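You operate a simulated robot arm through the tools that you are given. There is no shell and no other tool. Be economical: measure what you need, move in short steps, check, and stop when the job is done.

Carry out the task below with a simulated robot arm. There is one attempt and no reset: what you move stays moved.

JOB
Set the red pulley on the spindle stand and brush oil on its middle.
Fine: Take the oil from the tin; put the brush back in its pot and the lid back on the tin. Set down upright: bar brush. A coat counts when it lies all over at full strength: go over it till it gets no stronger.

The check looks at the end state, three seconds after you hand in, the way a careful person would. Anything else that was tipped, shoved, dropped, spilled or broken makes it a failure. Lids that push on must go on centred and level and be pressed home; caps that screw on are set level and turned clockwise until they are tight.

ROBOT AND FRAMES
A 7-joint arm with a two-finger parallel gripper, fixed in place. Base frame: the origin is at the foot of the arm, x ahead of it, y to its left, z up; the work surface is at about z = 860. Lengths are in mm, angles in degrees, forces in N, time in s.
Its first joint turns from -166.0 to 166.0 degrees. Payload 4.4 kg.
Tool frame: the origin (TCP) lies between the finger pads and is the grasp point; the fingertips stand 23 mm ahead of it; z points along the fingers, y is the line along which they close. Largest opening 94 mm; finger width 38, thickness 10; the body of the gripper, 54 by 96 mm, starts 39 mm behind the TCP.
Orientation is that of the tool frame in the base frame, as [roll, pitch, yaw] about the fixed x, y, z axes, in that order (R = Rz(yaw) Ry(pitch) Rx(roll)). With the fingers straight down and closing along the base's y, the tool's x points along the base's -x, its y along +y and its z along -z.

CONTROLS
- The arm moves only by the tool apply_moves. Its argument "steps" is one flat list of numbers, 6 for each row, row after row: the shift along the base's x, y, z in units of 250 mm (1.0 is 250 mm), then the turn, a rotation vector about the base's x, y, z in units of 90 degrees (1.0 is 90 degrees). In form: [x, y, z, rx, ry, rz, x, y, z, rx, ry, rz, ...]. A call has 1 to 20 rows; each row is the pose to reach, as a shift and turn from the pose commanded when the call began. "gripper" is the finger opening in mm, from 0 to 94, set as the call begins (left out, the last holds). A call with a number of a shift or a turn outside -1 to 1 is refused whole. Rows are played at 5 a second. More than 50 mm and 8.6 degrees between two rows, or a gripper value outside its range, and nothing of the call is played. A pose out of reach is approached as far as the arm can. The call stops where the force on the tool passes 40 N (or 10 N more than at its start, if that is more) or the arm is blocked; 0.2 s more then pass. The fingers move at their own pace (about 72 mm/s each) and stop on an object; they squeeze with about 26 N. The grip force told is the motor's: it shows also when the fingers shut on nothing. Time passes only in rows, and 0.2 s behind the last, so rows that repeat a pose let the fingers close. It gives the time, the measured TCP pose, the force on the tool (base axes), the opening and the grip force at its end, in the units of the frame above (readings bear some noise), with the torque about the TCP (base axes, N m) and any sound that the robot's microphone picked up, and new pictures: "views" is both (left out), scene, wrist or none.
- Cameras (640 x 400 px; columns grow to the right, rows downward): "scene" is fixed at [409.9, 496.8, 1518.9]; the picture's right is [0.05, -1.00, 0.00], its down [-0.87, -0.04, -0.49] and it looks along [0.49, 0.02, -0.87] (base axes); focal length 214 px, centre (320, 200). "wrist" rides on the gripper at [86, 16, -75] in the tool frame; the picture's right is [-0.18, 0.98, 0.00], its down [-0.58, -0.11, -0.81] and it looks along [-0.79, -0.15, 0.59] (tool axes); focal length 243 px, centre (320, 200). There is no depth. A picture from a camera that has moved, and an enlarged one, comes with that camera's place and axes in the base frame and with its lens. The place of the scene camera against the robot may be out by one fixed shift of up to 18 mm in any direction.
- enlarge(camera, box): a new picture of the part [left, top, right, bottom] of that camera's present view, enlarged. No time passes.
- job_done(): hands the job in; it is judged then, once.

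Go step by step. Nothing tells you positions but the pictures and the camera data: compare them with the known pose of the tool, close in by small moves and look again before you grip or let go. The budget is 120 turns and 200 pictures, counting those below and the enlarged ones. Unless the task says otherwise, let go and move clear before handing in, and close with one line.

The tools are called as name(argument=value, ...) on one line, values as JSON. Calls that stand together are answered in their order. apply_moves: Moves the arm, as the interface text tells. Its arguments: {"type":"object","properties":{"steps":{"type":"array","items":{"type":"number"}},"gripper":{"type":"number"},"views":{"type":"string","enum":["both","scene","wrist","none"]}},"required":["steps"]} The other tools are called the same way: enlarge (camera, box) takes an enlarged picture of a part of a camera's view; job_done () hands the job in.

At the start:

```text
clock: 0.0
tool_pos: [734.7, 130.1, 1316.2]
ee_rot: [-180.0, 0.1, -180.0]
wrist_force: [-0.1, 0.1, -0.4]
torque: [-0.01, 0.02, 0.02]
finger_gap: 93.9
gripper_force: 0.0
```

scene: 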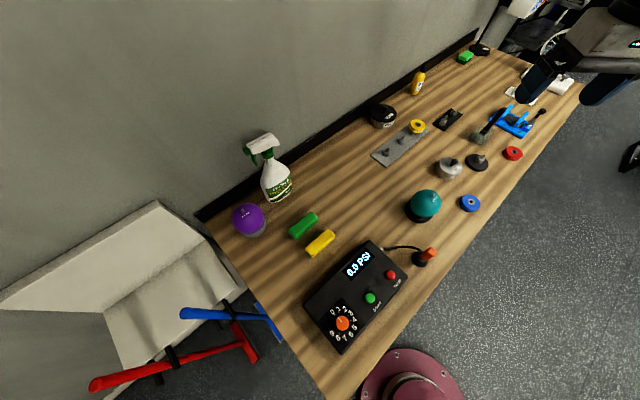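
wrist: 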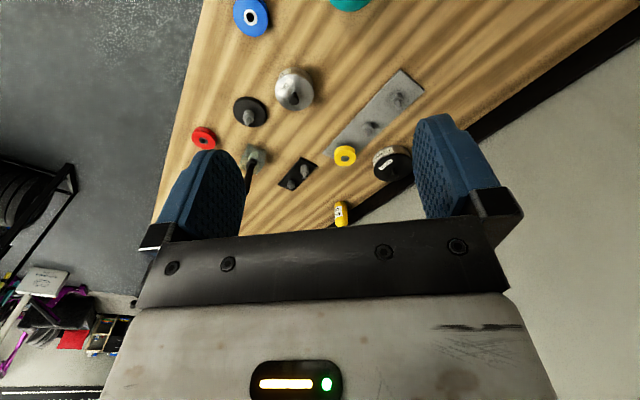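

I see a bench with red, blue and yellow pulleys, a silver tin, a dark stand with spindle, and a brush in a pot. I'll enlarge the views to identify them.

enlarge(camera="scene", box=[360, 80, 560, 220])

enlarge(camera="wrist", box=[170, 40, 430, 230])

```text
2.86 times, centred on (460, 150) of scene
camera zoom: at [409.9, 496.8, 1518.9], right [0.05, -1.0, 0.0], down [-0.87, -0.04, -0.49], along [0.49, 0.02, -0.87], focal length 613 px, centre (-80, 343)
```

zoom: 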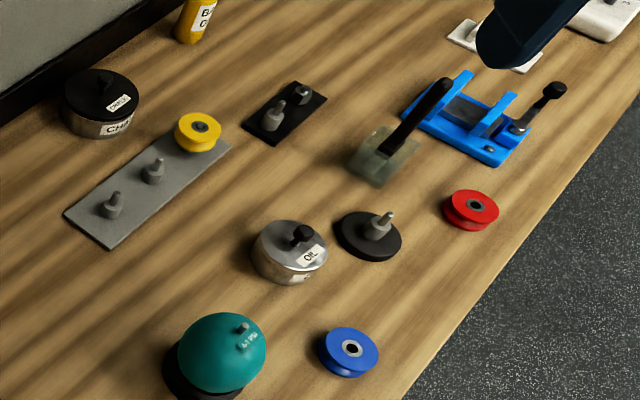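

```text
2.11 times, centred on (300, 135) of wrist
camera zoom: at [648.3, 146.7, 1391.7], right [0.18, 0.98, 0.0], down [0.58, -0.11, 0.81], along [0.79, -0.15, -0.59], focal length 511 px, centre (362, 337)
```

zoom: 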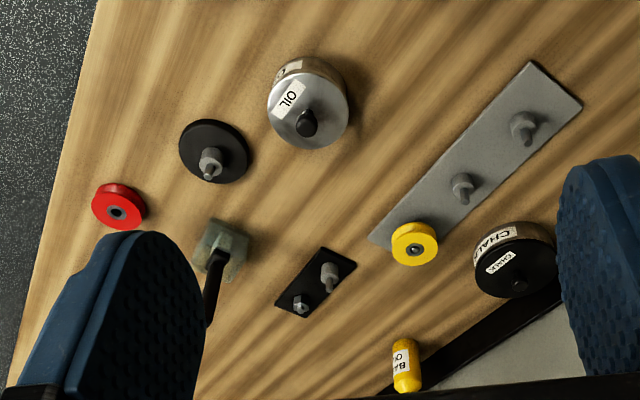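

The targets lie far out: spindle stand about (977,-95), red pulley (1015,-235), brush (1105,-140), tin (921,39). I'll turn the wrist half around so the camera rides above when I tilt the tool outward for more reach.

apply_moves(steps=[0, 0, 0, 0, 0, 0.091, 0, 0, 0, 0, 0, 0.182, 0, 0, 0, 0, 0, 0.273, 0, 0, 0, 0, 0, 0.364, 0, 0, 0, 0, 0, 0.455, 0, 0, 0, 0, 0, 0.545, 0, 0, 0, 0, 0, 0.636, 0, 0, 0, 0, 0, 0.727, 0, 0, 0, 0, 0, 0.818, 0, 0, 0, 0, 0, 0.909, 0, 0, 0, 0, 0, 1.0], views="none")

apply_moves(steps=[0, 0, 0, 0, 0, 0.091, 0, 0, 0, 0, 0, 0.182, 0, 0, 0, 0, 0, 0.273, 0, 0, 0, 0, 0, 0.364, 0, 0, 0, 0, 0, 0.455, 0, 0, 0, 0, 0, 0.545, 0, 0, 0, 0, 0, 0.636, 0, 0, 0, 0, 0, 0.727, 0, 0, 0, 0, 0, 0.818, 0, 0, 0, 0, 0, 0.909], views="none")

```text
clock: 2.4
tool_pos: [734.7, 129.6, 1316.5]
ee_rot: [180.0, 0.0, -89.9]
wrist_force: [-0.7, -0.8, -0.4]
torque: [0.03, -0.03, 0.0]
finger_gap: 94.1
gripper_force: 0.0
```

```text
clock: 4.6
tool_pos: [733.5, 129.0, 1317.9]
ee_rot: [-180.0, 0.0, -8.1]
wrist_force: [-1.0, 0.5, -0.9]
torque: [-0.03, -0.01, 0.0]
finger_gap: 94.0
gripper_force: 0.1
```

The wrist turned fine. Now tilt outward 40° and move over the stand area to look.

apply_moves(steps=[0.083, -0.11, -0.094, -0.008, -0.055, 0, 0.166, -0.219, -0.188, -0.016, -0.11, 0, 0.249, -0.329, -0.282, -0.023, -0.165, 0, 0.332, -0.438, -0.376, -0.031, -0.22, 0, 0.415, -0.548, -0.47, -0.039, -0.275, 0, 0.498, -0.657, -0.564, -0.047, -0.33, 0, 0.581, -0.767, -0.658, -0.054, -0.385, 0, 0.664, -0.876, -0.752, -0.062, -0.44, 0], views="both")

```text
clock: 6.4
tool_pos: [902.9, -86.2, 1129.2]
ee_rot: [-179.8, -40.1, -8.2]
wrist_force: [0.3, -0.2, 0.4]
torque: [-0.02, 0.01, 0.04]
finger_gap: 94.1
gripper_force: 0.1
camera wrist: at [918.9, -103.8, 1242.7], right [-0.28, -0.95, -0.12], down [-0.94, 0.24, 0.24], along [-0.2, 0.18, -0.96], focal length 243 px, centre (320, 200)
```

scene: 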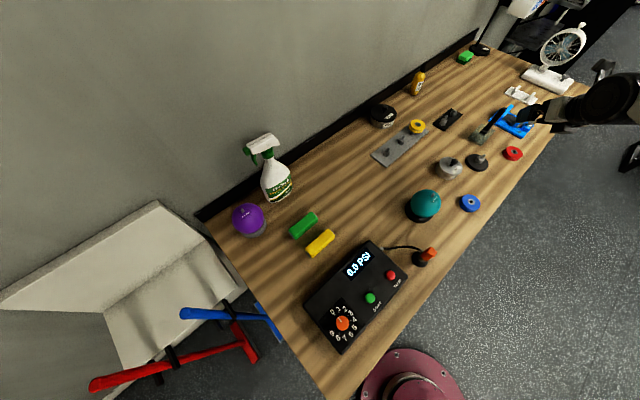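
wrist: 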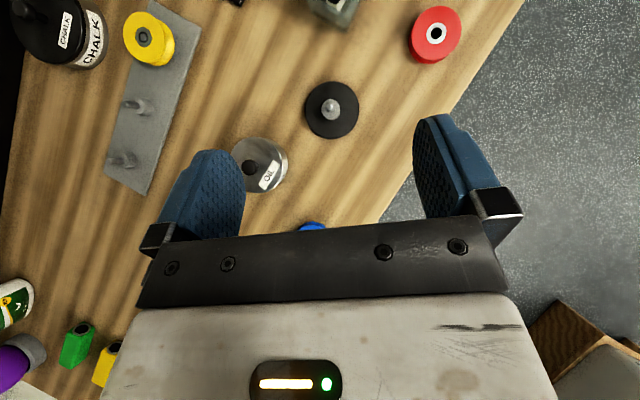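

Confirmed: red ≈(1013,-238), stand ≈(968,-88), tin ≈(922,38). I'll move further out to inspect the brush and pulley.

apply_moves(steps=[0.1, -0.06, -0.04, 0, 0, 0, 0.2, -0.12, -0.08, 0, 0, 0, 0.3, -0.18, -0.12, 0, 0, 0, 0.4, -0.24, -0.16, 0, 0, 0], views="wrist")

enlarge(camera="wrist", box=[180, 0, 500, 200])

```text
clock: 7.4
tool_pos: [953.1, -109.3, 1091.4]
ee_rot: [179.7, -40.2, -8.4]
wrist_force: [-1.1, 0.1, -0.3]
torque: [0.02, -0.02, 0.0]
finger_gap: 94.3
gripper_force: 0.0
out of reach, approached as far as the arm can: row 2, 3, 4
camera wrist: at [968.8, -127.8, 1204.3], right [-0.29, -0.95, -0.11], down [-0.94, 0.25, 0.24], along [-0.2, 0.18, -0.96], focal length 243 px, centre (320, 200)
```

wrist: 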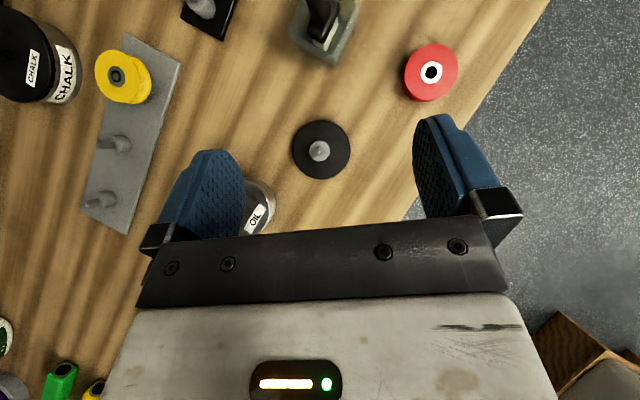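

```text
2.00 times, centred on (340, 100) of wrist
camera zoom: at [968.8, -127.8, 1204.3], right [-0.29, -0.95, -0.11], down [-0.94, 0.25, 0.24], along [-0.2, 0.18, -0.96], focal length 485 px, centre (280, 400)
```

zoom: 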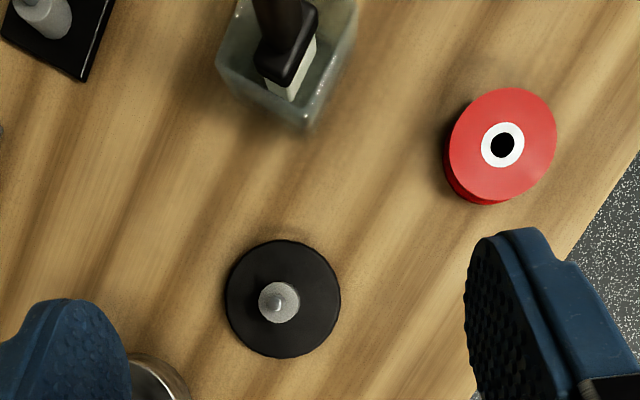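

At 40° tilt with this wrist turn, reach ended near 960 mm. I'll probe how reach depends on tilt using the "out of reach" row report.

apply_moves(steps=[-0.15, 0.09, 0.06, 0, 0, 0, -0.3, 0.18, 0.12, 0, 0, 0, -0.3, 0.18, 0.12, -0.008, -0.055, 0, -0.3, 0.18, 0.12, -0.016, -0.11, 0, -0.3, 0.18, 0.12, -0.024, -0.165, 0, -0.3, 0.18, 0.12, -0.032, -0.22, 0, -0.2, 0.16, 0.06, -0.032, -0.22, 0, -0.1, 0.14, 0.0, -0.032, -0.22, 0, 0.0, 0.12, -0.06, -0.032, -0.22, 0, 0.1, 0.1, -0.12, -0.032, -0.22, 0, 0.2, 0.08, -0.18, -0.032, -0.22, 0, 0.3, 0.06, -0.24, -0.032, -0.22, 0], views="wrist")

```text
clock: 10.0
tool_pos: [1033.4, -93.8, 1033.8]
ee_rot: [-179.8, -60.0, -8.3]
wrist_force: [0.5, -0.1, 1.6]
torque: [0.01, 0.04, -0.03]
finger_gap: 94.0
gripper_force: 0.1
camera wrist: at [1009.7, -105.6, 1146.5], right [-0.23, -0.96, -0.16], down [-0.96, 0.25, -0.1], along [0.14, 0.13, -0.98], focal length 243 px, centre (320, 200)
```

wrist: 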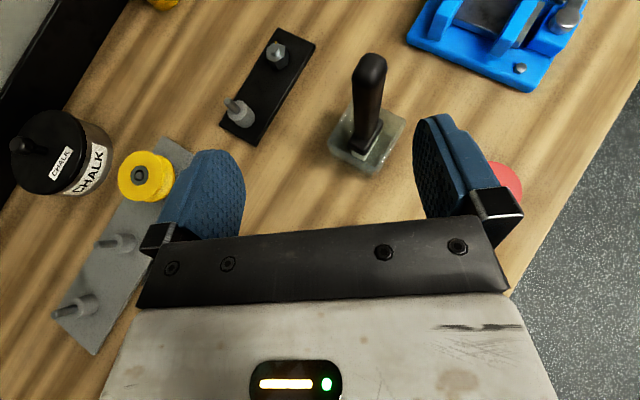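

Tilting to 60° extends reach well. Now hover over the red pulley to measure it with this orientation.

apply_moves(steps=[-0.028, -0.142, -0.05, 0, 0, 0, -0.056, -0.284, -0.1, 0, 0, 0, -0.084, -0.426, -0.15, 0, 0, 0, -0.112, -0.568, -0.2, 0, 0, 0], views="wrist")

enlarge(camera="wrist", box=[200, 40, 456, 200])

```text
clock: 11.0
tool_pos: [1004.9, -237.7, 984.7]
ee_rot: [-179.9, -60.1, -8.1]
wrist_force: [-0.4, -0.6, 0.3]
torque: [-0.02, 0.0, 0.0]
finger_gap: 93.9
gripper_force: 0.0
camera wrist: at [982.7, -250.2, 1096.3], right [-0.23, -0.96, -0.16], down [-0.96, 0.25, -0.1], along [0.14, 0.13, -0.98], focal length 243 px, centre (320, 200)
```

wrist: 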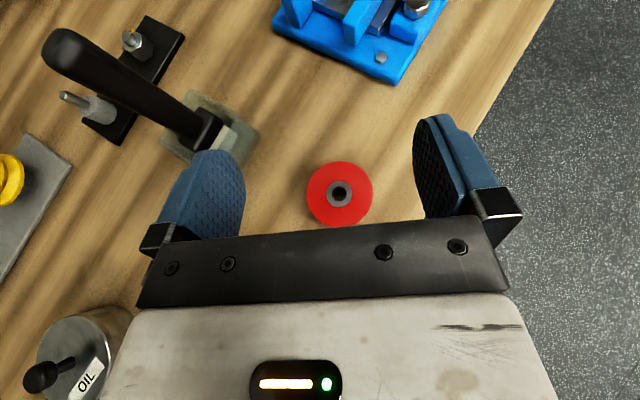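

```text
2.50 times, centred on (328, 120) of wrist
camera zoom: at [982.7, -250.2, 1096.3], right [-0.23, -0.96, -0.16], down [-0.96, 0.25, -0.1], along [0.14, 0.13, -0.98], focal length 606 px, centre (300, 400)
```

zoom: 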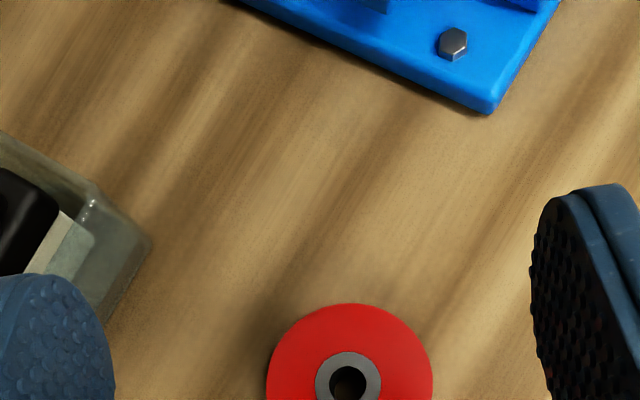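

Red pulley measured at (1014,-240), about 58 mm across. Descend above it, then down around it.

apply_moves(steps=[0.012, -0.004, -0.1, 0, 0, 0, 0.024, -0.008, -0.2, 0, 0, 0, 0.024, -0.008, -0.28, 0, 0, 0], views="both")

```text
clock: 11.8
tool_pos: [1011.1, -237.7, 911.6]
ee_rot: [-179.9, -60.0, -8.2]
wrist_force: [0.0, -0.4, 1.2]
torque: [0.01, 0.06, 0.01]
finger_gap: 94.0
gripper_force: 0.1
camera wrist: at [988.8, -251.1, 1024.7], right [-0.23, -0.96, -0.16], down [-0.96, 0.25, -0.1], along [0.14, 0.13, -0.98], focal length 243 px, centre (320, 200)
```

scene: 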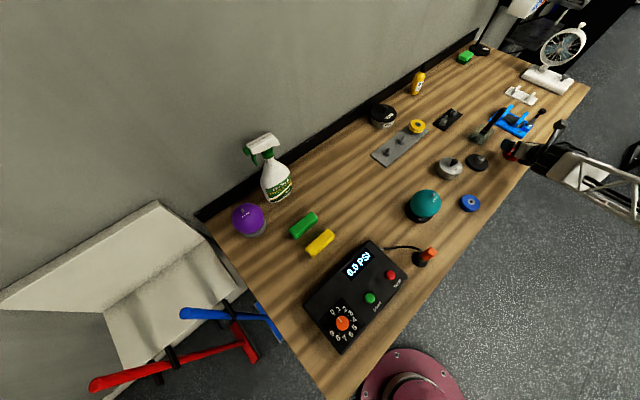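
wrist: 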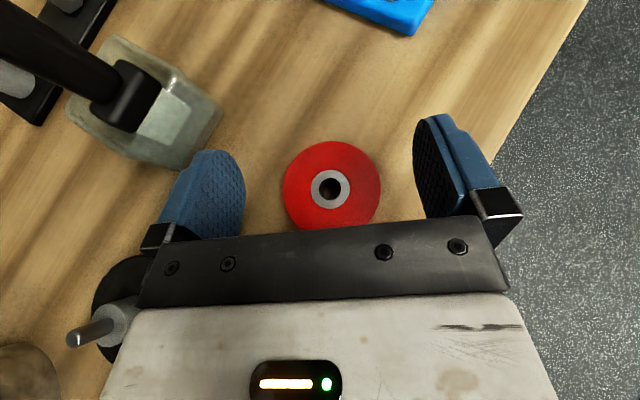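

The pulley sits between the fingers. Descend 23 mm and close.

apply_moves(steps=[0, -0.006, -0.03, 0, 0, 0, 0, -0.01, -0.06, 0, 0, 0, 0, -0.01, -0.092, 0, 0, 0], views="none")

apply_moves(steps=[0, 0, 0, 0, 0, 0, 0, 0, 0, 0, 0, 0, 0, 0, 0, 0, 0, 0, 0, 0, 0, 0, 0, 0], gripper=40, views="both")

```text
clock: 12.6
tool_pos: [1010.7, -240.8, 888.7]
ee_rot: [-179.9, -60.0, -8.2]
wrist_force: [0.6, -0.6, 0.0]
torque: [0.0, 0.01, -0.01]
finger_gap: 93.8
gripper_force: 0.0
```

```text
clock: 13.6
tool_pos: [1010.2, -239.6, 888.7]
ee_rot: [-179.9, -59.9, -8.2]
wrist_force: [-0.4, 0.2, -0.1]
torque: [-0.01, -0.01, 0.0]
finger_gap: 59.2
gripper_force: 26.0
camera wrist: at [987.9, -252.8, 1001.1], right [-0.23, -0.96, -0.16], down [-0.96, 0.25, -0.1], along [0.14, 0.13, -0.98], focal length 243 px, centre (320, 200)
```

scene: 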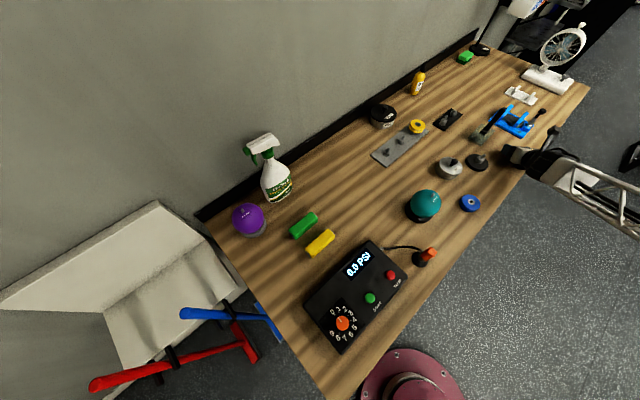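
wrist: 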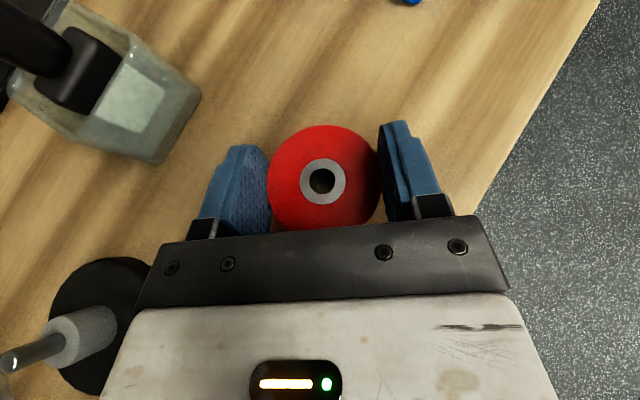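

Gripped. Lift 80 mm, then carry over the spindle, which I estimate at (966,-88) with its tip at z≈909.

apply_moves(steps=[0, 0, 0.1, 0, 0, 0, 0, 0, 0.2, 0, 0, 0, 0, 0, 0.32, 0, 0, 0, -0.04, 0.12, 0.32, 0, 0, 0, -0.08, 0.24, 0.32, 0, 0, 0, -0.12, 0.36, 0.32, 0, 0, 0, -0.16, 0.48, 0.32, 0, 0, 0, -0.192, 0.612, 0.32, 0, 0, 0], views="both")

enlarge(camera="scene", box=[430, 110, 550, 185])

```text
clock: 15.4
tool_pos: [961.6, -87.6, 966.7]
ee_rot: [-179.9, -60.0, -8.2]
wrist_force: [0.4, 0.2, -0.8]
torque: [0.01, 0.02, -0.02]
finger_gap: 58.9
gripper_force: 25.3
camera wrist: at [939.6, -99.6, 1080.1], right [-0.23, -0.96, -0.16], down [-0.96, 0.25, -0.1], along [0.14, 0.13, -0.98], focal length 243 px, centre (320, 200)
```

scene: 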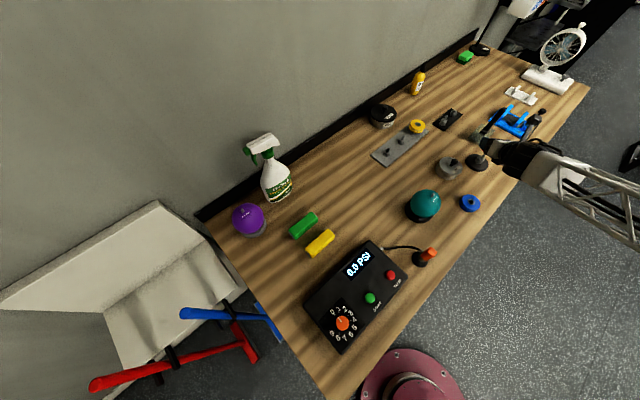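
wrist: 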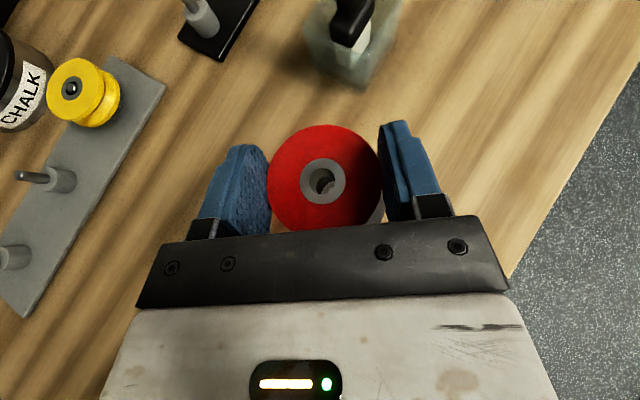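

```text
5.33 times, centred on (490, 148) of scene
camera zoom: at [409.9, 496.8, 1518.9], right [0.05, -1.0, 0.0], down [-0.87, -0.04, -0.49], along [0.49, 0.02, -0.87], focal length 1144 px, centre (-587, 480)
```

zoom: 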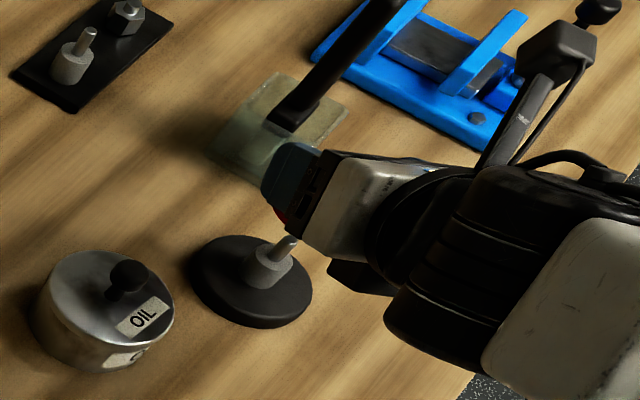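

I can partly see the pin through the bore; enlarge it.

enlarge(camera="wrist", box=[256, 110, 400, 245])

```text
2.96 times, centred on (328, 178) of wrist
camera zoom: at [939.6, -99.6, 1080.1], right [-0.23, -0.96, -0.16], down [-0.96, 0.25, -0.1], along [0.14, 0.13, -0.98], focal length 719 px, centre (296, 267)
```

zoom: 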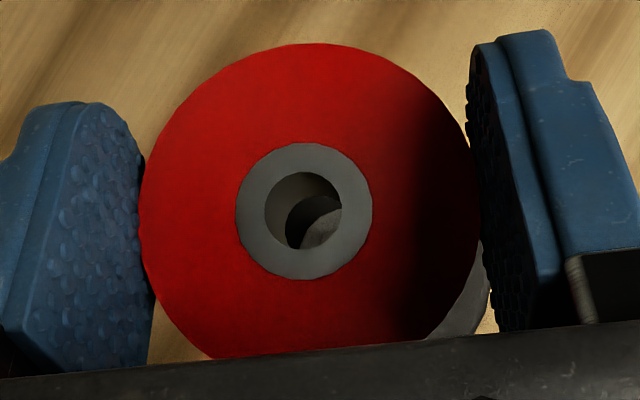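

The hub edge seen through the bore agrees with spindle centre ≈(966,-88). I'll back off 55 mm in x for a clear view of the pin tip, to align precisely.

apply_moves(steps=[-0.11, 0, 0, 0, 0, 0, -0.22, 0, 0, 0, 0, 0, -0.22, 0, -0.08, 0, 0, 0, -0.22, 0, -0.08, 0, 0, 0], views="wrist")

enlarge(camera="wrist", box=[240, 60, 400, 240])

```text
clock: 16.4
tool_pos: [906.9, -87.1, 950.1]
ee_rot: [-179.9, -60.0, -8.2]
wrist_force: [-0.8, -0.2, -1.4]
torque: [-0.01, -0.02, 0.03]
finger_gap: 58.9
gripper_force: 25.8
camera wrist: at [884.5, -99.8, 1061.8], right [-0.23, -0.96, -0.16], down [-0.96, 0.25, -0.1], along [0.14, 0.13, -0.98], focal length 243 px, centre (320, 200)
```

wrist: 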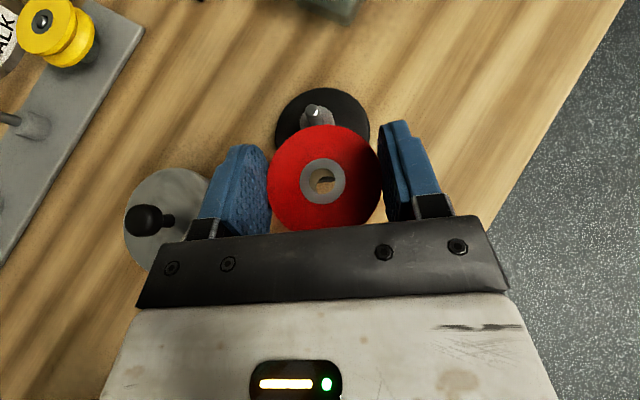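

```text
2.22 times, centred on (320, 150) of wrist
camera zoom: at [884.5, -99.8, 1061.8], right [-0.23, -0.96, -0.16], down [-0.96, 0.25, -0.1], along [0.14, 0.13, -0.98], focal length 539 px, centre (320, 311)
```

zoom: 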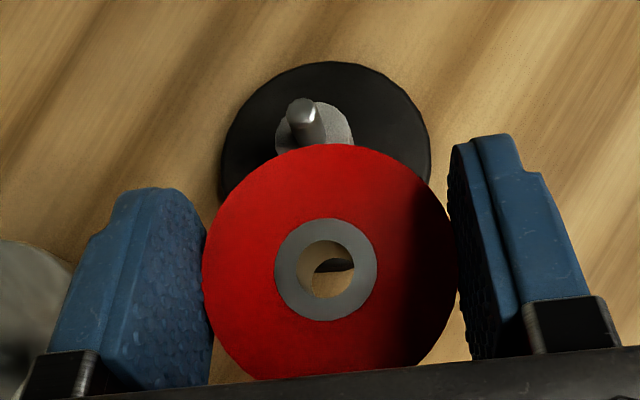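

The pin tip is in view; to pin down its height and position by triangulation I'll take one sideways view.

apply_moves(steps=[0, -0.15, 0, 0, 0, 0, 0, -0.3, 0, 0, 0, 0, 0, -0.44, 0, 0, 0, 0, 0, -0.44, 0, 0, 0, 0], views="wrist")

enlarge(camera="wrist", box=[80, 60, 240, 160])

```text
clock: 17.4
tool_pos: [909.3, -197.1, 950.8]
ee_rot: [-180.0, -59.9, -8.2]
wrist_force: [-0.9, 0.4, -0.4]
torque: [-0.01, -0.03, -0.02]
finger_gap: 59.0
gripper_force: 26.1
camera wrist: at [886.3, -209.7, 1063.4], right [-0.23, -0.96, -0.16], down [-0.96, 0.25, -0.1], along [0.14, 0.13, -0.98], focal length 243 px, centre (320, 200)
```

wrist: 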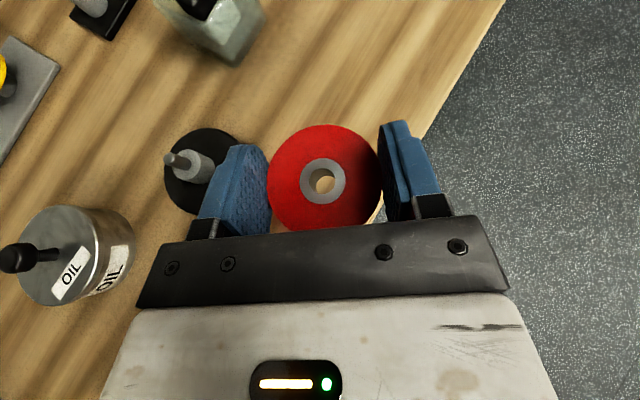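

```text
4.00 times, centred on (160, 110) of wrist
camera zoom: at [886.3, -209.7, 1063.4], right [-0.23, -0.96, -0.16], down [-0.96, 0.25, -0.1], along [0.14, 0.13, -0.98], focal length 970 px, centre (960, 560)
```

zoom: 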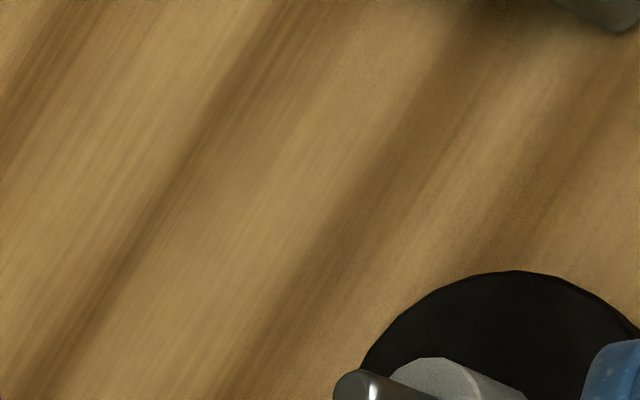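

enlarge(camera="wrist", box=[140, 120, 260, 220])

```text
4.00 times, centred on (200, 170) of wrist
camera zoom: at [886.3, -209.7, 1063.4], right [-0.23, -0.96, -0.16], down [-0.96, 0.25, -0.1], along [0.14, 0.13, -0.98], focal length 970 px, centre (800, 320)
```

zoom: 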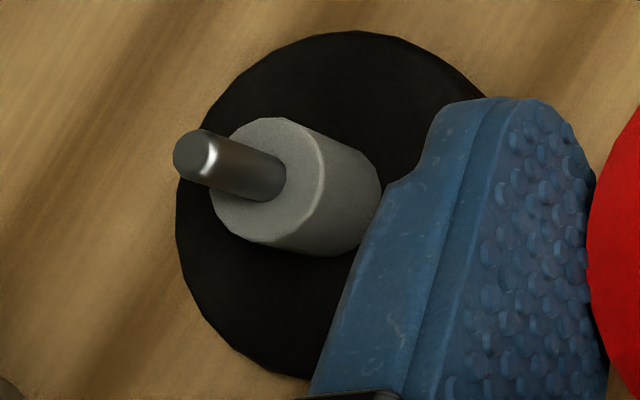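

Triangulation: pin at (963.5,-88.8), tip z≈911, hub top ≈891; the bore sits at TCP +(3,0). Target TCP is (960.4,-88.7), so I'll go above it.

apply_moves(steps=[0.05, 0.108, 0.02, 0, 0, 0, 0.1, 0.217, 0.02, 0, 0, 0, 0.15, 0.325, 0.02, 0, 0, 0, 0.204, 0.434, 0.02, 0, 0, 0, 0.204, 0.434, 0.02, 0, 0, 0, 0.204, 0.434, 0.02, 0, 0, 0], views="wrist")

enlarge(camera="wrist", box=[256, 110, 400, 245])

apply_moves(steps=[0, 0, 0, 0, 0, 0], views="none")

```text
clock: 18.8
tool_pos: [958.9, -90.8, 953.4]
ee_rot: [-179.8, -60.0, -8.1]
wrist_force: [-0.7, 0.3, -1.1]
torque: [0.04, 0.03, 0.01]
finger_gap: 59.0
gripper_force: 25.8
camera wrist: at [936.6, -103.4, 1065.3], right [-0.23, -0.96, -0.16], down [-0.96, 0.25, -0.1], along [0.14, 0.13, -0.98], focal length 243 px, centre (320, 200)
```

wrist: 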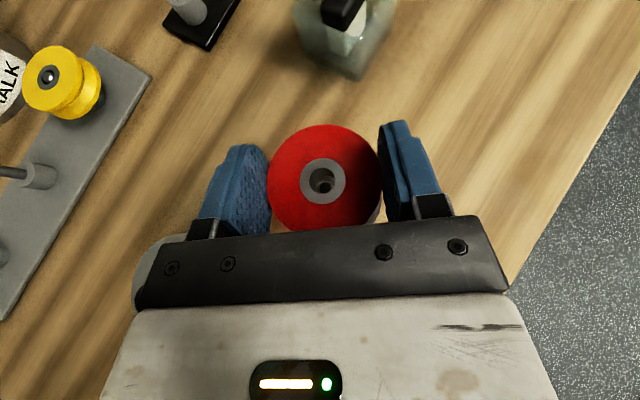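

```text
2.96 times, centred on (328, 178) of wrist
camera zoom: at [936.6, -103.4, 1065.3], right [-0.23, -0.96, -0.16], down [-0.96, 0.25, -0.1], along [0.14, 0.13, -0.98], focal length 719 px, centre (296, 267)
```

zoom: 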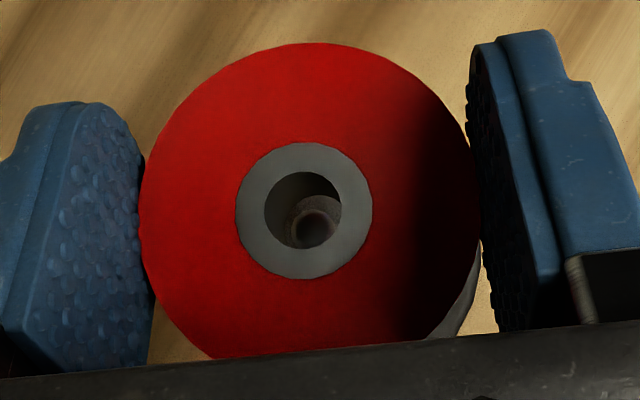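

```text
clock: 19.2
tool_pos: [959.0, -91.6, 953.9]
ee_rot: [-179.9, -60.0, -8.2]
wrist_force: [-0.1, 0.2, -1.2]
torque: [-0.02, 0.01, 0.01]
finger_gap: 59.0
gripper_force: 25.6
```

I can see the pin tip through the bore; it calls for about +2 mm in x and y. Correct, lower 10 mm and recheck.

apply_moves(steps=[0.008, 0.0085, 0, 0, 0, 0, 0.008, 0.0085, -0.02, 0, 0, 0, 0.008, 0.0085, -0.036, 0, 0, 0, 0.008, 0.0085, -0.036, 0, 0, 0], views="none")

enlarge(camera="wrist", box=[290, 150, 354, 190])

```text
clock: 20.2
tool_pos: [961.2, -88.1, 944.3]
ee_rot: [-180.0, -60.0, -8.2]
wrist_force: [-0.7, -0.1, -1.0]
torque: [-0.01, -0.01, -0.03]
finger_gap: 58.9
gripper_force: 25.7
```

```text
10.00 times, centred on (322, 170) of wrist
camera zoom: at [937.7, -99.9, 1057.1], right [-0.23, -0.96, -0.16], down [-0.96, 0.25, -0.1], along [0.14, 0.13, -0.98], focal length 2426 px, centre (300, 500)
```

zoom: 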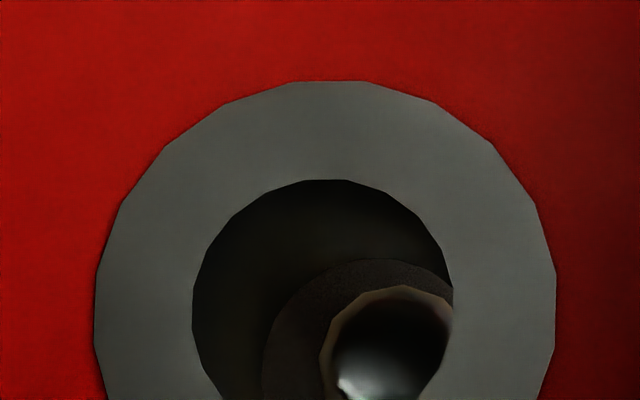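

Within a millimetre. Apply a small trim and descend in small steps onto the pin.

apply_moves(steps=[0.002, -0.003, -0.012, 0, 0, 0, 0.002, -0.003, -0.024, 0, 0, 0, 0.002, -0.003, -0.036, 0, 0, 0, 0.002, -0.003, -0.048, 0, 0, 0], views="none")

enlarge(camera="wrist", box=[290, 155, 354, 205])

```text
clock: 21.2
tool_pos: [962.1, -87.1, 933.1]
ee_rot: [-180.0, -60.0, -8.3]
wrist_force: [0.1, -0.7, -0.7]
torque: [-0.02, 0.02, -0.01]
finger_gap: 59.1
gripper_force: 26.0
```

```text
8.00 times, centred on (322, 180) of wrist
camera zoom: at [938.2, -99.4, 1045.2], right [-0.23, -0.96, -0.16], down [-0.96, 0.25, -0.1], along [0.14, 0.13, -0.98], focal length 1941 px, centre (304, 360)
```

zoom: 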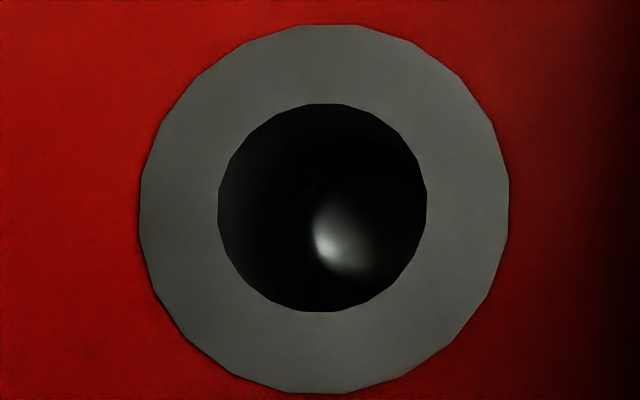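

The tip is inside the bore with no side force. Continue down to seat.

apply_moves(steps=[0, 0, -0.012, 0, 0, 0, 0, 0, -0.024, 0, 0, 0, 0, 0, -0.036, 0, 0, 0, 0, 0, -0.046, 0, 0, 0], views="both")

enlarge(camera="wrist", box=[256, 110, 400, 245])

enlarge(camera="scene", box=[430, 110, 550, 185])

```text
clock: 22.2
tool_pos: [961.1, -87.3, 920.7]
ee_rot: [-179.9, -60.1, -8.2]
wrist_force: [0.0, 0.4, -1.0]
torque: [0.0, 0.0, 0.0]
finger_gap: 59.1
gripper_force: 25.1
camera wrist: at [938.5, -99.6, 1033.4], right [-0.23, -0.96, -0.16], down [-0.96, 0.25, -0.1], along [0.14, 0.13, -0.98], focal length 243 px, centre (320, 200)
```

scene: 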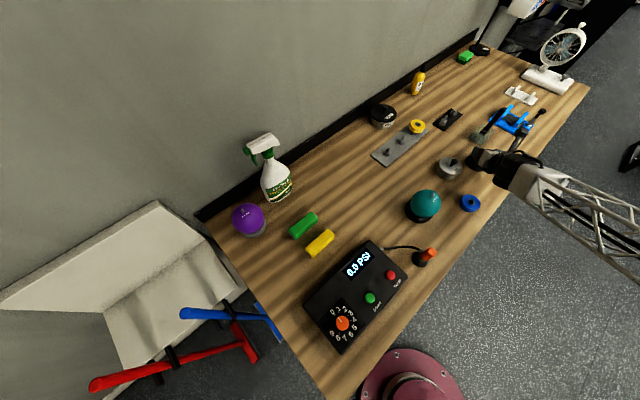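
wrist: 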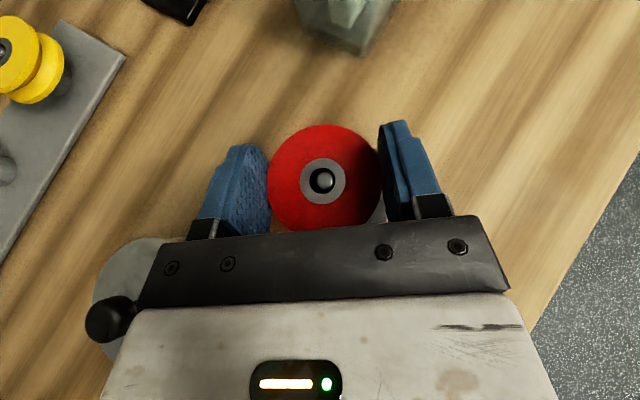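

```text
2.96 times, centred on (328, 178) of wrist
camera zoom: at [938.5, -99.6, 1033.4], right [-0.23, -0.96, -0.16], down [-0.96, 0.25, -0.1], along [0.14, 0.13, -0.98], focal length 719 px, centre (296, 267)
```

zoom: 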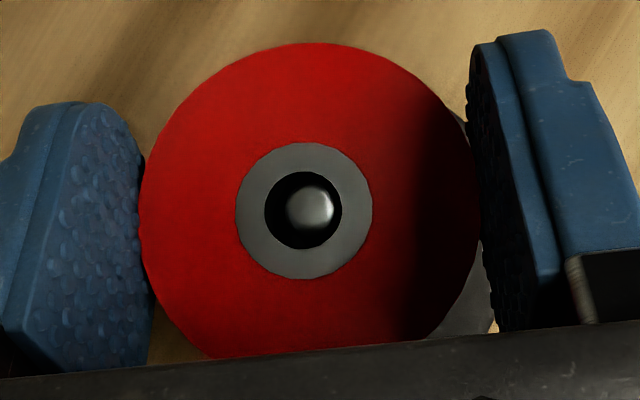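

```text
5.33 times, centred on (490, 148) of scene
camera zoom: at [409.9, 496.8, 1518.9], right [0.05, -1.0, 0.0], down [-0.87, -0.04, -0.49], along [0.49, 0.02, -0.87], focal length 1144 px, centre (-587, 480)
```

zoom: 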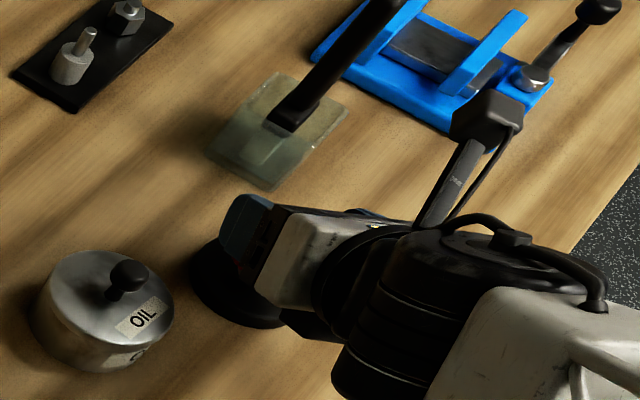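

Nicely on the pin. Keep lowering gently until contact shows.

apply_moves(steps=[0, 0, -0.006, 0, 0, 0, 0, 0, -0.012, 0, 0, 0, 0, 0, -0.012, 0, 0, 0], views="none")

```text
clock: 23.0
tool_pos: [961.8, -86.7, 920.2]
ee_rot: [-179.8, -60.3, -8.2]
wrist_force: [-0.7, -5.3, 24.0]
torque: [-0.22, 0.13, 0.04]
finger_gap: 59.2
gripper_force: 26.0
```

Seated on the hub at the expected height. Relieve the pressure and open.

apply_moves(steps=[0, 0, 0.009, 0, 0, 0, 0, 0, 0.009, 0, 0, 0], views="none")

apply_moves(steps=[0, 0, 0, 0, 0, 0, 0, 0, 0, 0, 0, 0, 0, 0, 0, 0, 0, 0], gripper=94, views="wrist")

```text
clock: 23.6
tool_pos: [959.8, -86.9, 920.6]
ee_rot: [-179.9, -60.0, -8.3]
wrist_force: [6.2, 2.5, 15.7]
torque: [0.05, -0.22, 0.03]
finger_gap: 58.9
gripper_force: 26.4
```

```text
clock: 24.4
tool_pos: [960.5, -86.8, 920.1]
ee_rot: [-179.9, -60.0, -8.3]
wrist_force: [1.0, -0.1, 0.2]
torque: [-0.01, -0.01, -0.02]
finger_gap: 94.0
gripper_force: 0.1
camera wrist: at [937.8, -99.8, 1032.3], right [-0.23, -0.96, -0.16], down [-0.96, 0.25, -0.1], along [0.14, 0.13, -0.98], focal length 243 px, centre (320, 200)
```

wrist: 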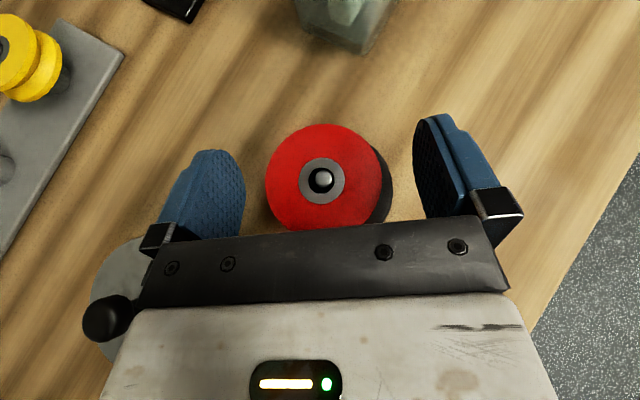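

Pulley is on the spindle. Next the tin lid: lift clear, ease tilt to 40° and hover over the tin's knob.

apply_moves(steps=[0, 0, 0.15, 0, 0, 0, 0, 0, 0.3, 0, 0, 0, -0.05, 0.12, 0.35, 0.008, 0.055, 0, -0.1, 0.25, 0.35, 0.016, 0.11, 0, -0.15, 0.37, 0.35, 0.023, 0.165, 0, -0.2, 0.5, 0.35, 0.031, 0.22, 0, -0.2, 0.5, 0.35, 0.031, 0.22, 0], views="both")

enlarge(camera="scene", box=[430, 120, 530, 190])

```text
clock: 26.0
tool_pos: [911.7, 41.9, 1010.9]
ee_rot: [-179.9, -40.1, -8.1]
wrist_force: [0.7, 0.5, 3.2]
torque: [-0.01, 0.16, 0.0]
finger_gap: 94.0
gripper_force: 0.1
camera wrist: at [928.4, 22.9, 1123.8], right [-0.28, -0.95, -0.12], down [-0.94, 0.24, 0.24], along [-0.2, 0.18, -0.96], focal length 243 px, centre (320, 200)
```

scene: 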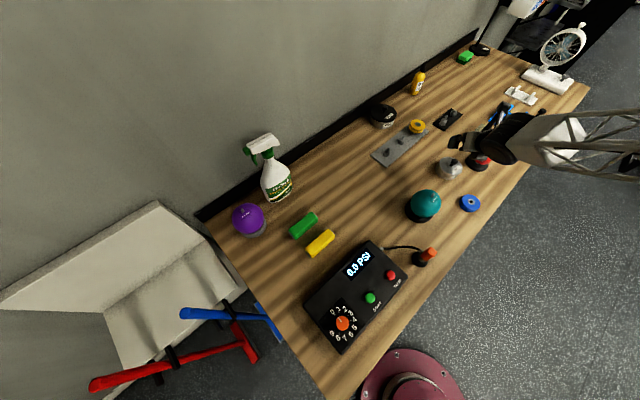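
wrist: 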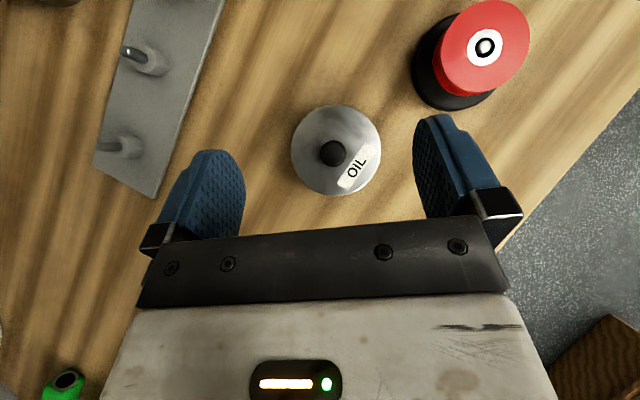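

```text
5.71 times, centred on (480, 155) of scene
camera zoom: at [409.9, 496.8, 1518.9], right [0.05, -1.0, 0.0], down [-0.87, -0.04, -0.49], along [0.49, 0.02, -0.87], focal length 1226 px, centre (-594, 457)
```

zoom: 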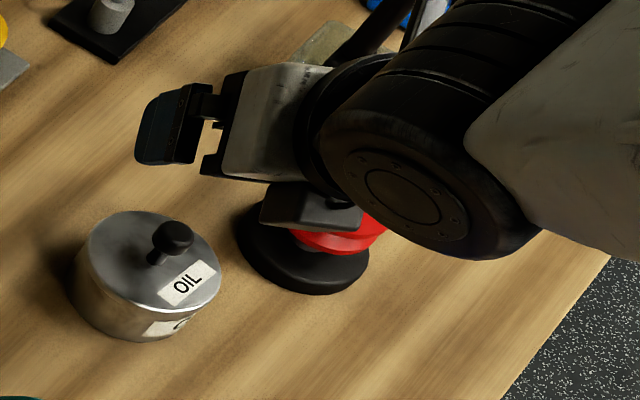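

Pulley looks good. Knob ball (~25 mm) is around (920.5,38.3), z≈920. Narrow the fingers to 50 mm and come down to just above.

apply_moves(steps=[0.01, -0.006, -0.07, 0, 0, 0, 0.02, -0.012, -0.14, 0, 0, 0, 0.02, -0.012, -0.21, 0, 0, 0, 0.02, -0.012, -0.28, 0, 0, 0, 0.02, -0.012, -0.28, 0, 0, 0], gripper=50, views="wrist")

enlarge(camera="scene", box=[430, 120, 530, 190])

enlarge(camera="wrist", box=[220, 90, 440, 240])

```text
clock: 27.2
tool_pos: [915.0, 36.4, 937.6]
ee_rot: [-180.0, -40.0, -8.2]
wrist_force: [0.3, -0.1, 0.0]
torque: [0.02, 0.01, -0.04]
finger_gap: 49.9
gripper_force: 0.0
camera wrist: at [931.8, 18.4, 1050.5], right [-0.28, -0.95, -0.12], down [-0.94, 0.24, 0.24], along [-0.2, 0.18, -0.96], focal length 243 px, centre (320, 200)
```

wrist: 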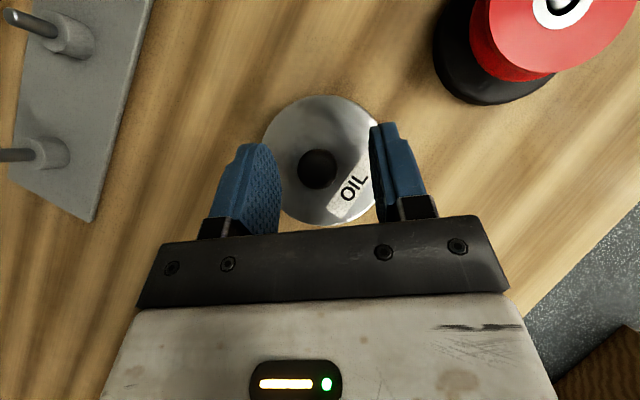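

```text
5.71 times, centred on (480, 155) of scene
camera zoom: at [409.9, 496.8, 1518.9], right [0.05, -1.0, 0.0], down [-0.87, -0.04, -0.49], along [0.49, 0.02, -0.87], focal length 1226 px, centre (-594, 457)
```

zoom: 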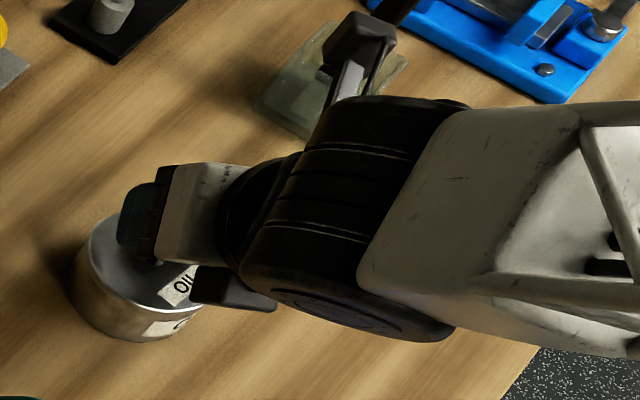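

```text
2.67 times, centred on (330, 165) of wrist
camera zoom: at [931.8, 18.4, 1050.5], right [-0.28, -0.95, -0.12], down [-0.94, 0.24, 0.24], along [-0.2, 0.18, -0.96], focal length 647 px, centre (293, 293)
```

zoom: 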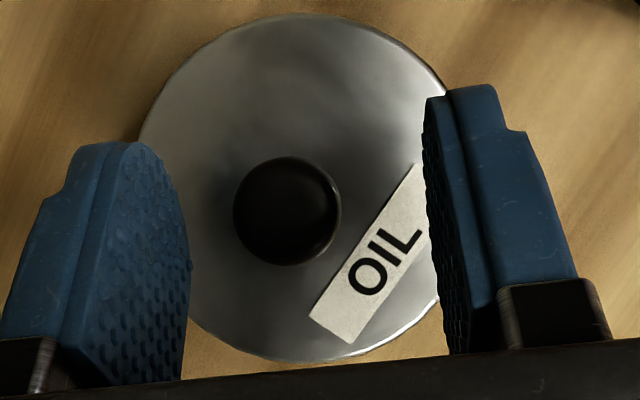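

Knob at (920.3,39). Shift 2.6 mm in y, lower 13 mm, then close on it.

apply_moves(steps=[0.005, 0.0104, -0.02, 0, 0, 0, 0.005, 0.0104, -0.04, 0, 0, 0, 0.005, 0.0104, -0.053, 0, 0, 0, 0.005, 0.0104, -0.053, 0, 0, 0], views="none")

apply_moves(steps=[0, 0, 0, 0, 0, 0, 0, 0, 0, 0, 0, 0, 0, 0, 0, 0, 0, 0], gripper=10, views="wrist")

```text
clock: 28.2
tool_pos: [917.1, 38.3, 925.5]
ee_rot: [-180.0, -40.1, -8.2]
wrist_force: [-2.1, 1.2, 10.7]
torque: [0.01, 0.06, 0.01]
finger_gap: 49.9
gripper_force: 0.1
```

```text
clock: 29.0
tool_pos: [917.6, 38.3, 925.9]
ee_rot: [-179.9, -40.1, -8.1]
wrist_force: [5.3, 14.8, 21.5]
torque: [0.18, -0.15, 0.1]
finger_gap: 20.3
gripper_force: 26.0
camera wrist: at [933.4, 20.4, 1039.2], right [-0.28, -0.95, -0.12], down [-0.94, 0.24, 0.24], along [-0.2, 0.18, -0.96], focal length 243 px, centre (320, 200)
```

wrist: 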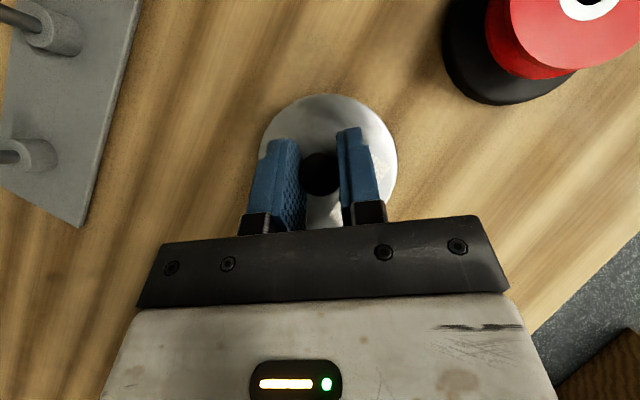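

Gripped the knob (20 mm), with a bit of side load. Relieve it and lift straight up slowly.

apply_moves(steps=[0.002, 0.004, 0.004, 0, 0, 0, 0.002, 0.006, 0.008, 0, 0, 0, 0.002, 0.006, 0.008, 0, 0, 0], views="none")

apply_moves(steps=[0, 0, 0.012, 0, 0, 0, 0, 0, 0.024, 0, 0, 0, 0, 0, 0.036, 0, 0, 0, 0, 0, 0.048, 0, 0, 0], views="both")

```text
clock: 29.8
tool_pos: [918.1, 39.0, 926.1]
ee_rot: [179.9, -40.0, -8.2]
wrist_force: [-6.8, -3.2, 15.5]
torque: [-0.16, 0.08, 0.02]
finger_gap: 20.4
gripper_force: 26.0
```

```text
clock: 30.8
tool_pos: [918.1, 40.3, 937.9]
ee_rot: [-180.0, -40.1, -8.1]
wrist_force: [1.2, -0.3, -0.9]
torque: [0.0, 0.0, 0.0]
finger_gap: 20.2
gripper_force: 26.2
heard: snap
camera wrist: at [934.6, 21.8, 1051.0], right [-0.28, -0.95, -0.12], down [-0.94, 0.24, 0.24], along [-0.2, 0.18, -0.96], focal length 243 px, centre (320, 200)
```

scene: 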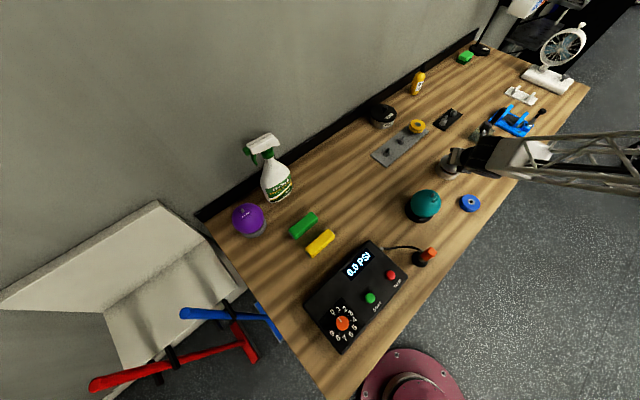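
wrist: 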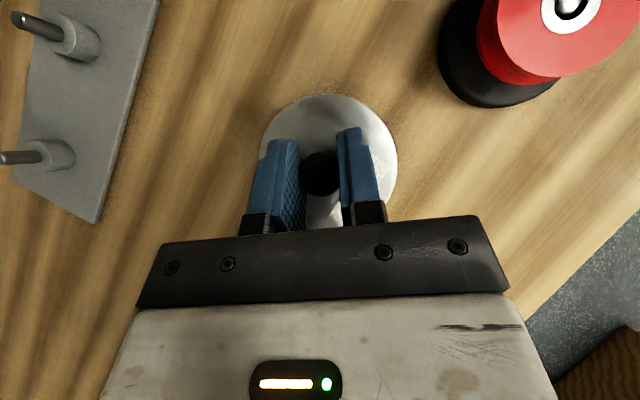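

Lid is off (snap heard) and held. Carry it to the free bench spot at about (893,150).

apply_moves(steps=[0, 0, 0.1, 0, 0, 0, 0, 0, 0.19, 0, 0, 0, -0.03, 0.11, 0.19, 0, 0, 0, -0.06, 0.22, 0.19, 0, 0, 0, -0.09, 0.33, 0.19, 0, 0, 0, -0.11, 0.44, 0.19, 0, 0, 0, -0.11, 0.44, 0.19, 0, 0, 0], views="both")

enlarge(camera="scene", box=[400, 120, 520, 220])

```text
clock: 32.4
tool_pos: [890.0, 150.4, 987.0]
ee_rot: [180.0, -40.0, -8.2]
wrist_force: [0.0, 0.5, 0.0]
torque: [-0.01, -0.01, 0.0]
finger_gap: 20.1
gripper_force: 26.1
camera wrist: at [906.8, 132.4, 1099.7], right [-0.28, -0.95, -0.12], down [-0.94, 0.24, 0.24], along [-0.2, 0.18, -0.96], focal length 243 px, centre (320, 200)
```

scene: 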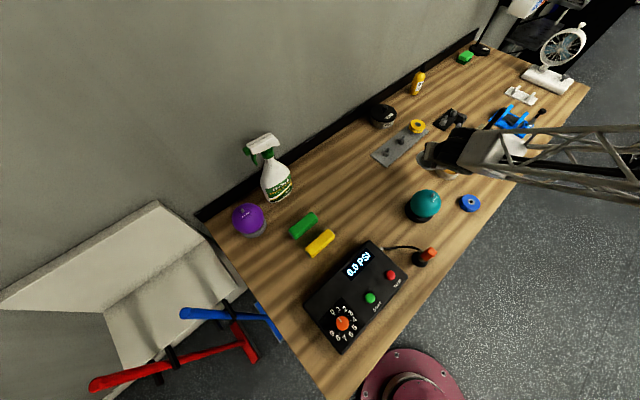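
wrist: 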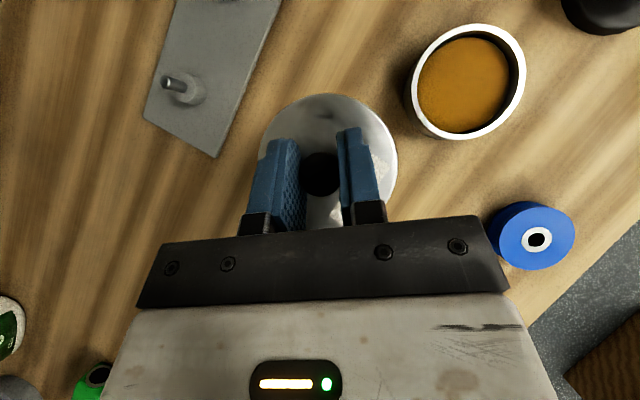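

```text
4.00 times, centred on (460, 170) of scene
camera zoom: at [409.9, 496.8, 1518.9], right [0.05, -1.0, 0.0], down [-0.87, -0.04, -0.49], along [0.49, 0.02, -0.87], focal length 858 px, centre (-240, 320)
```

zoom: 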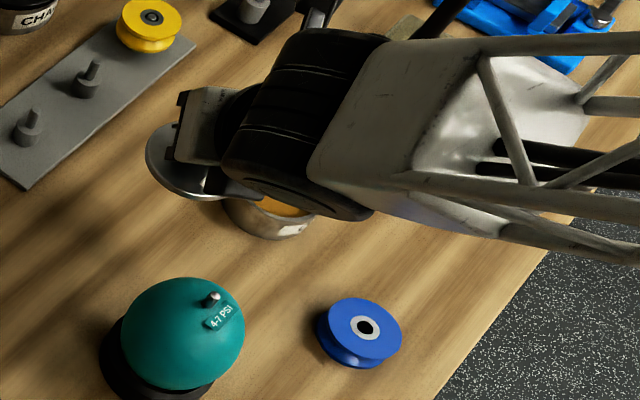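

Oil visible in the open tin. Lower the lid to the bench.

apply_moves(steps=[0, 0, -0.1, 0, 0, 0, 0, 0, -0.2, 0, 0, 0, 0, 0, -0.29, 0, 0, 0, 0, 0, -0.31, 0, 0, 0], views="none")

apply_moves(steps=[0, 0, -0.01, 0, 0, 0, 0, 0, -0.02, 0, 0, 0, 0, 0, -0.03, 0, 0, 0], views="none")

```text
clock: 33.4
tool_pos: [891.7, 149.6, 908.5]
ee_rot: [-179.9, -40.0, -8.3]
wrist_force: [-0.1, -0.1, 0.8]
torque: [0.04, 0.0, -0.01]
finger_gap: 20.0
gripper_force: 25.7
```

```text
clock: 34.2
tool_pos: [890.6, 151.2, 901.6]
ee_rot: [-179.9, -40.0, -8.1]
wrist_force: [-0.5, -0.1, -0.1]
torque: [0.02, 0.01, 0.01]
finger_gap: 20.2
gripper_force: 25.3
```

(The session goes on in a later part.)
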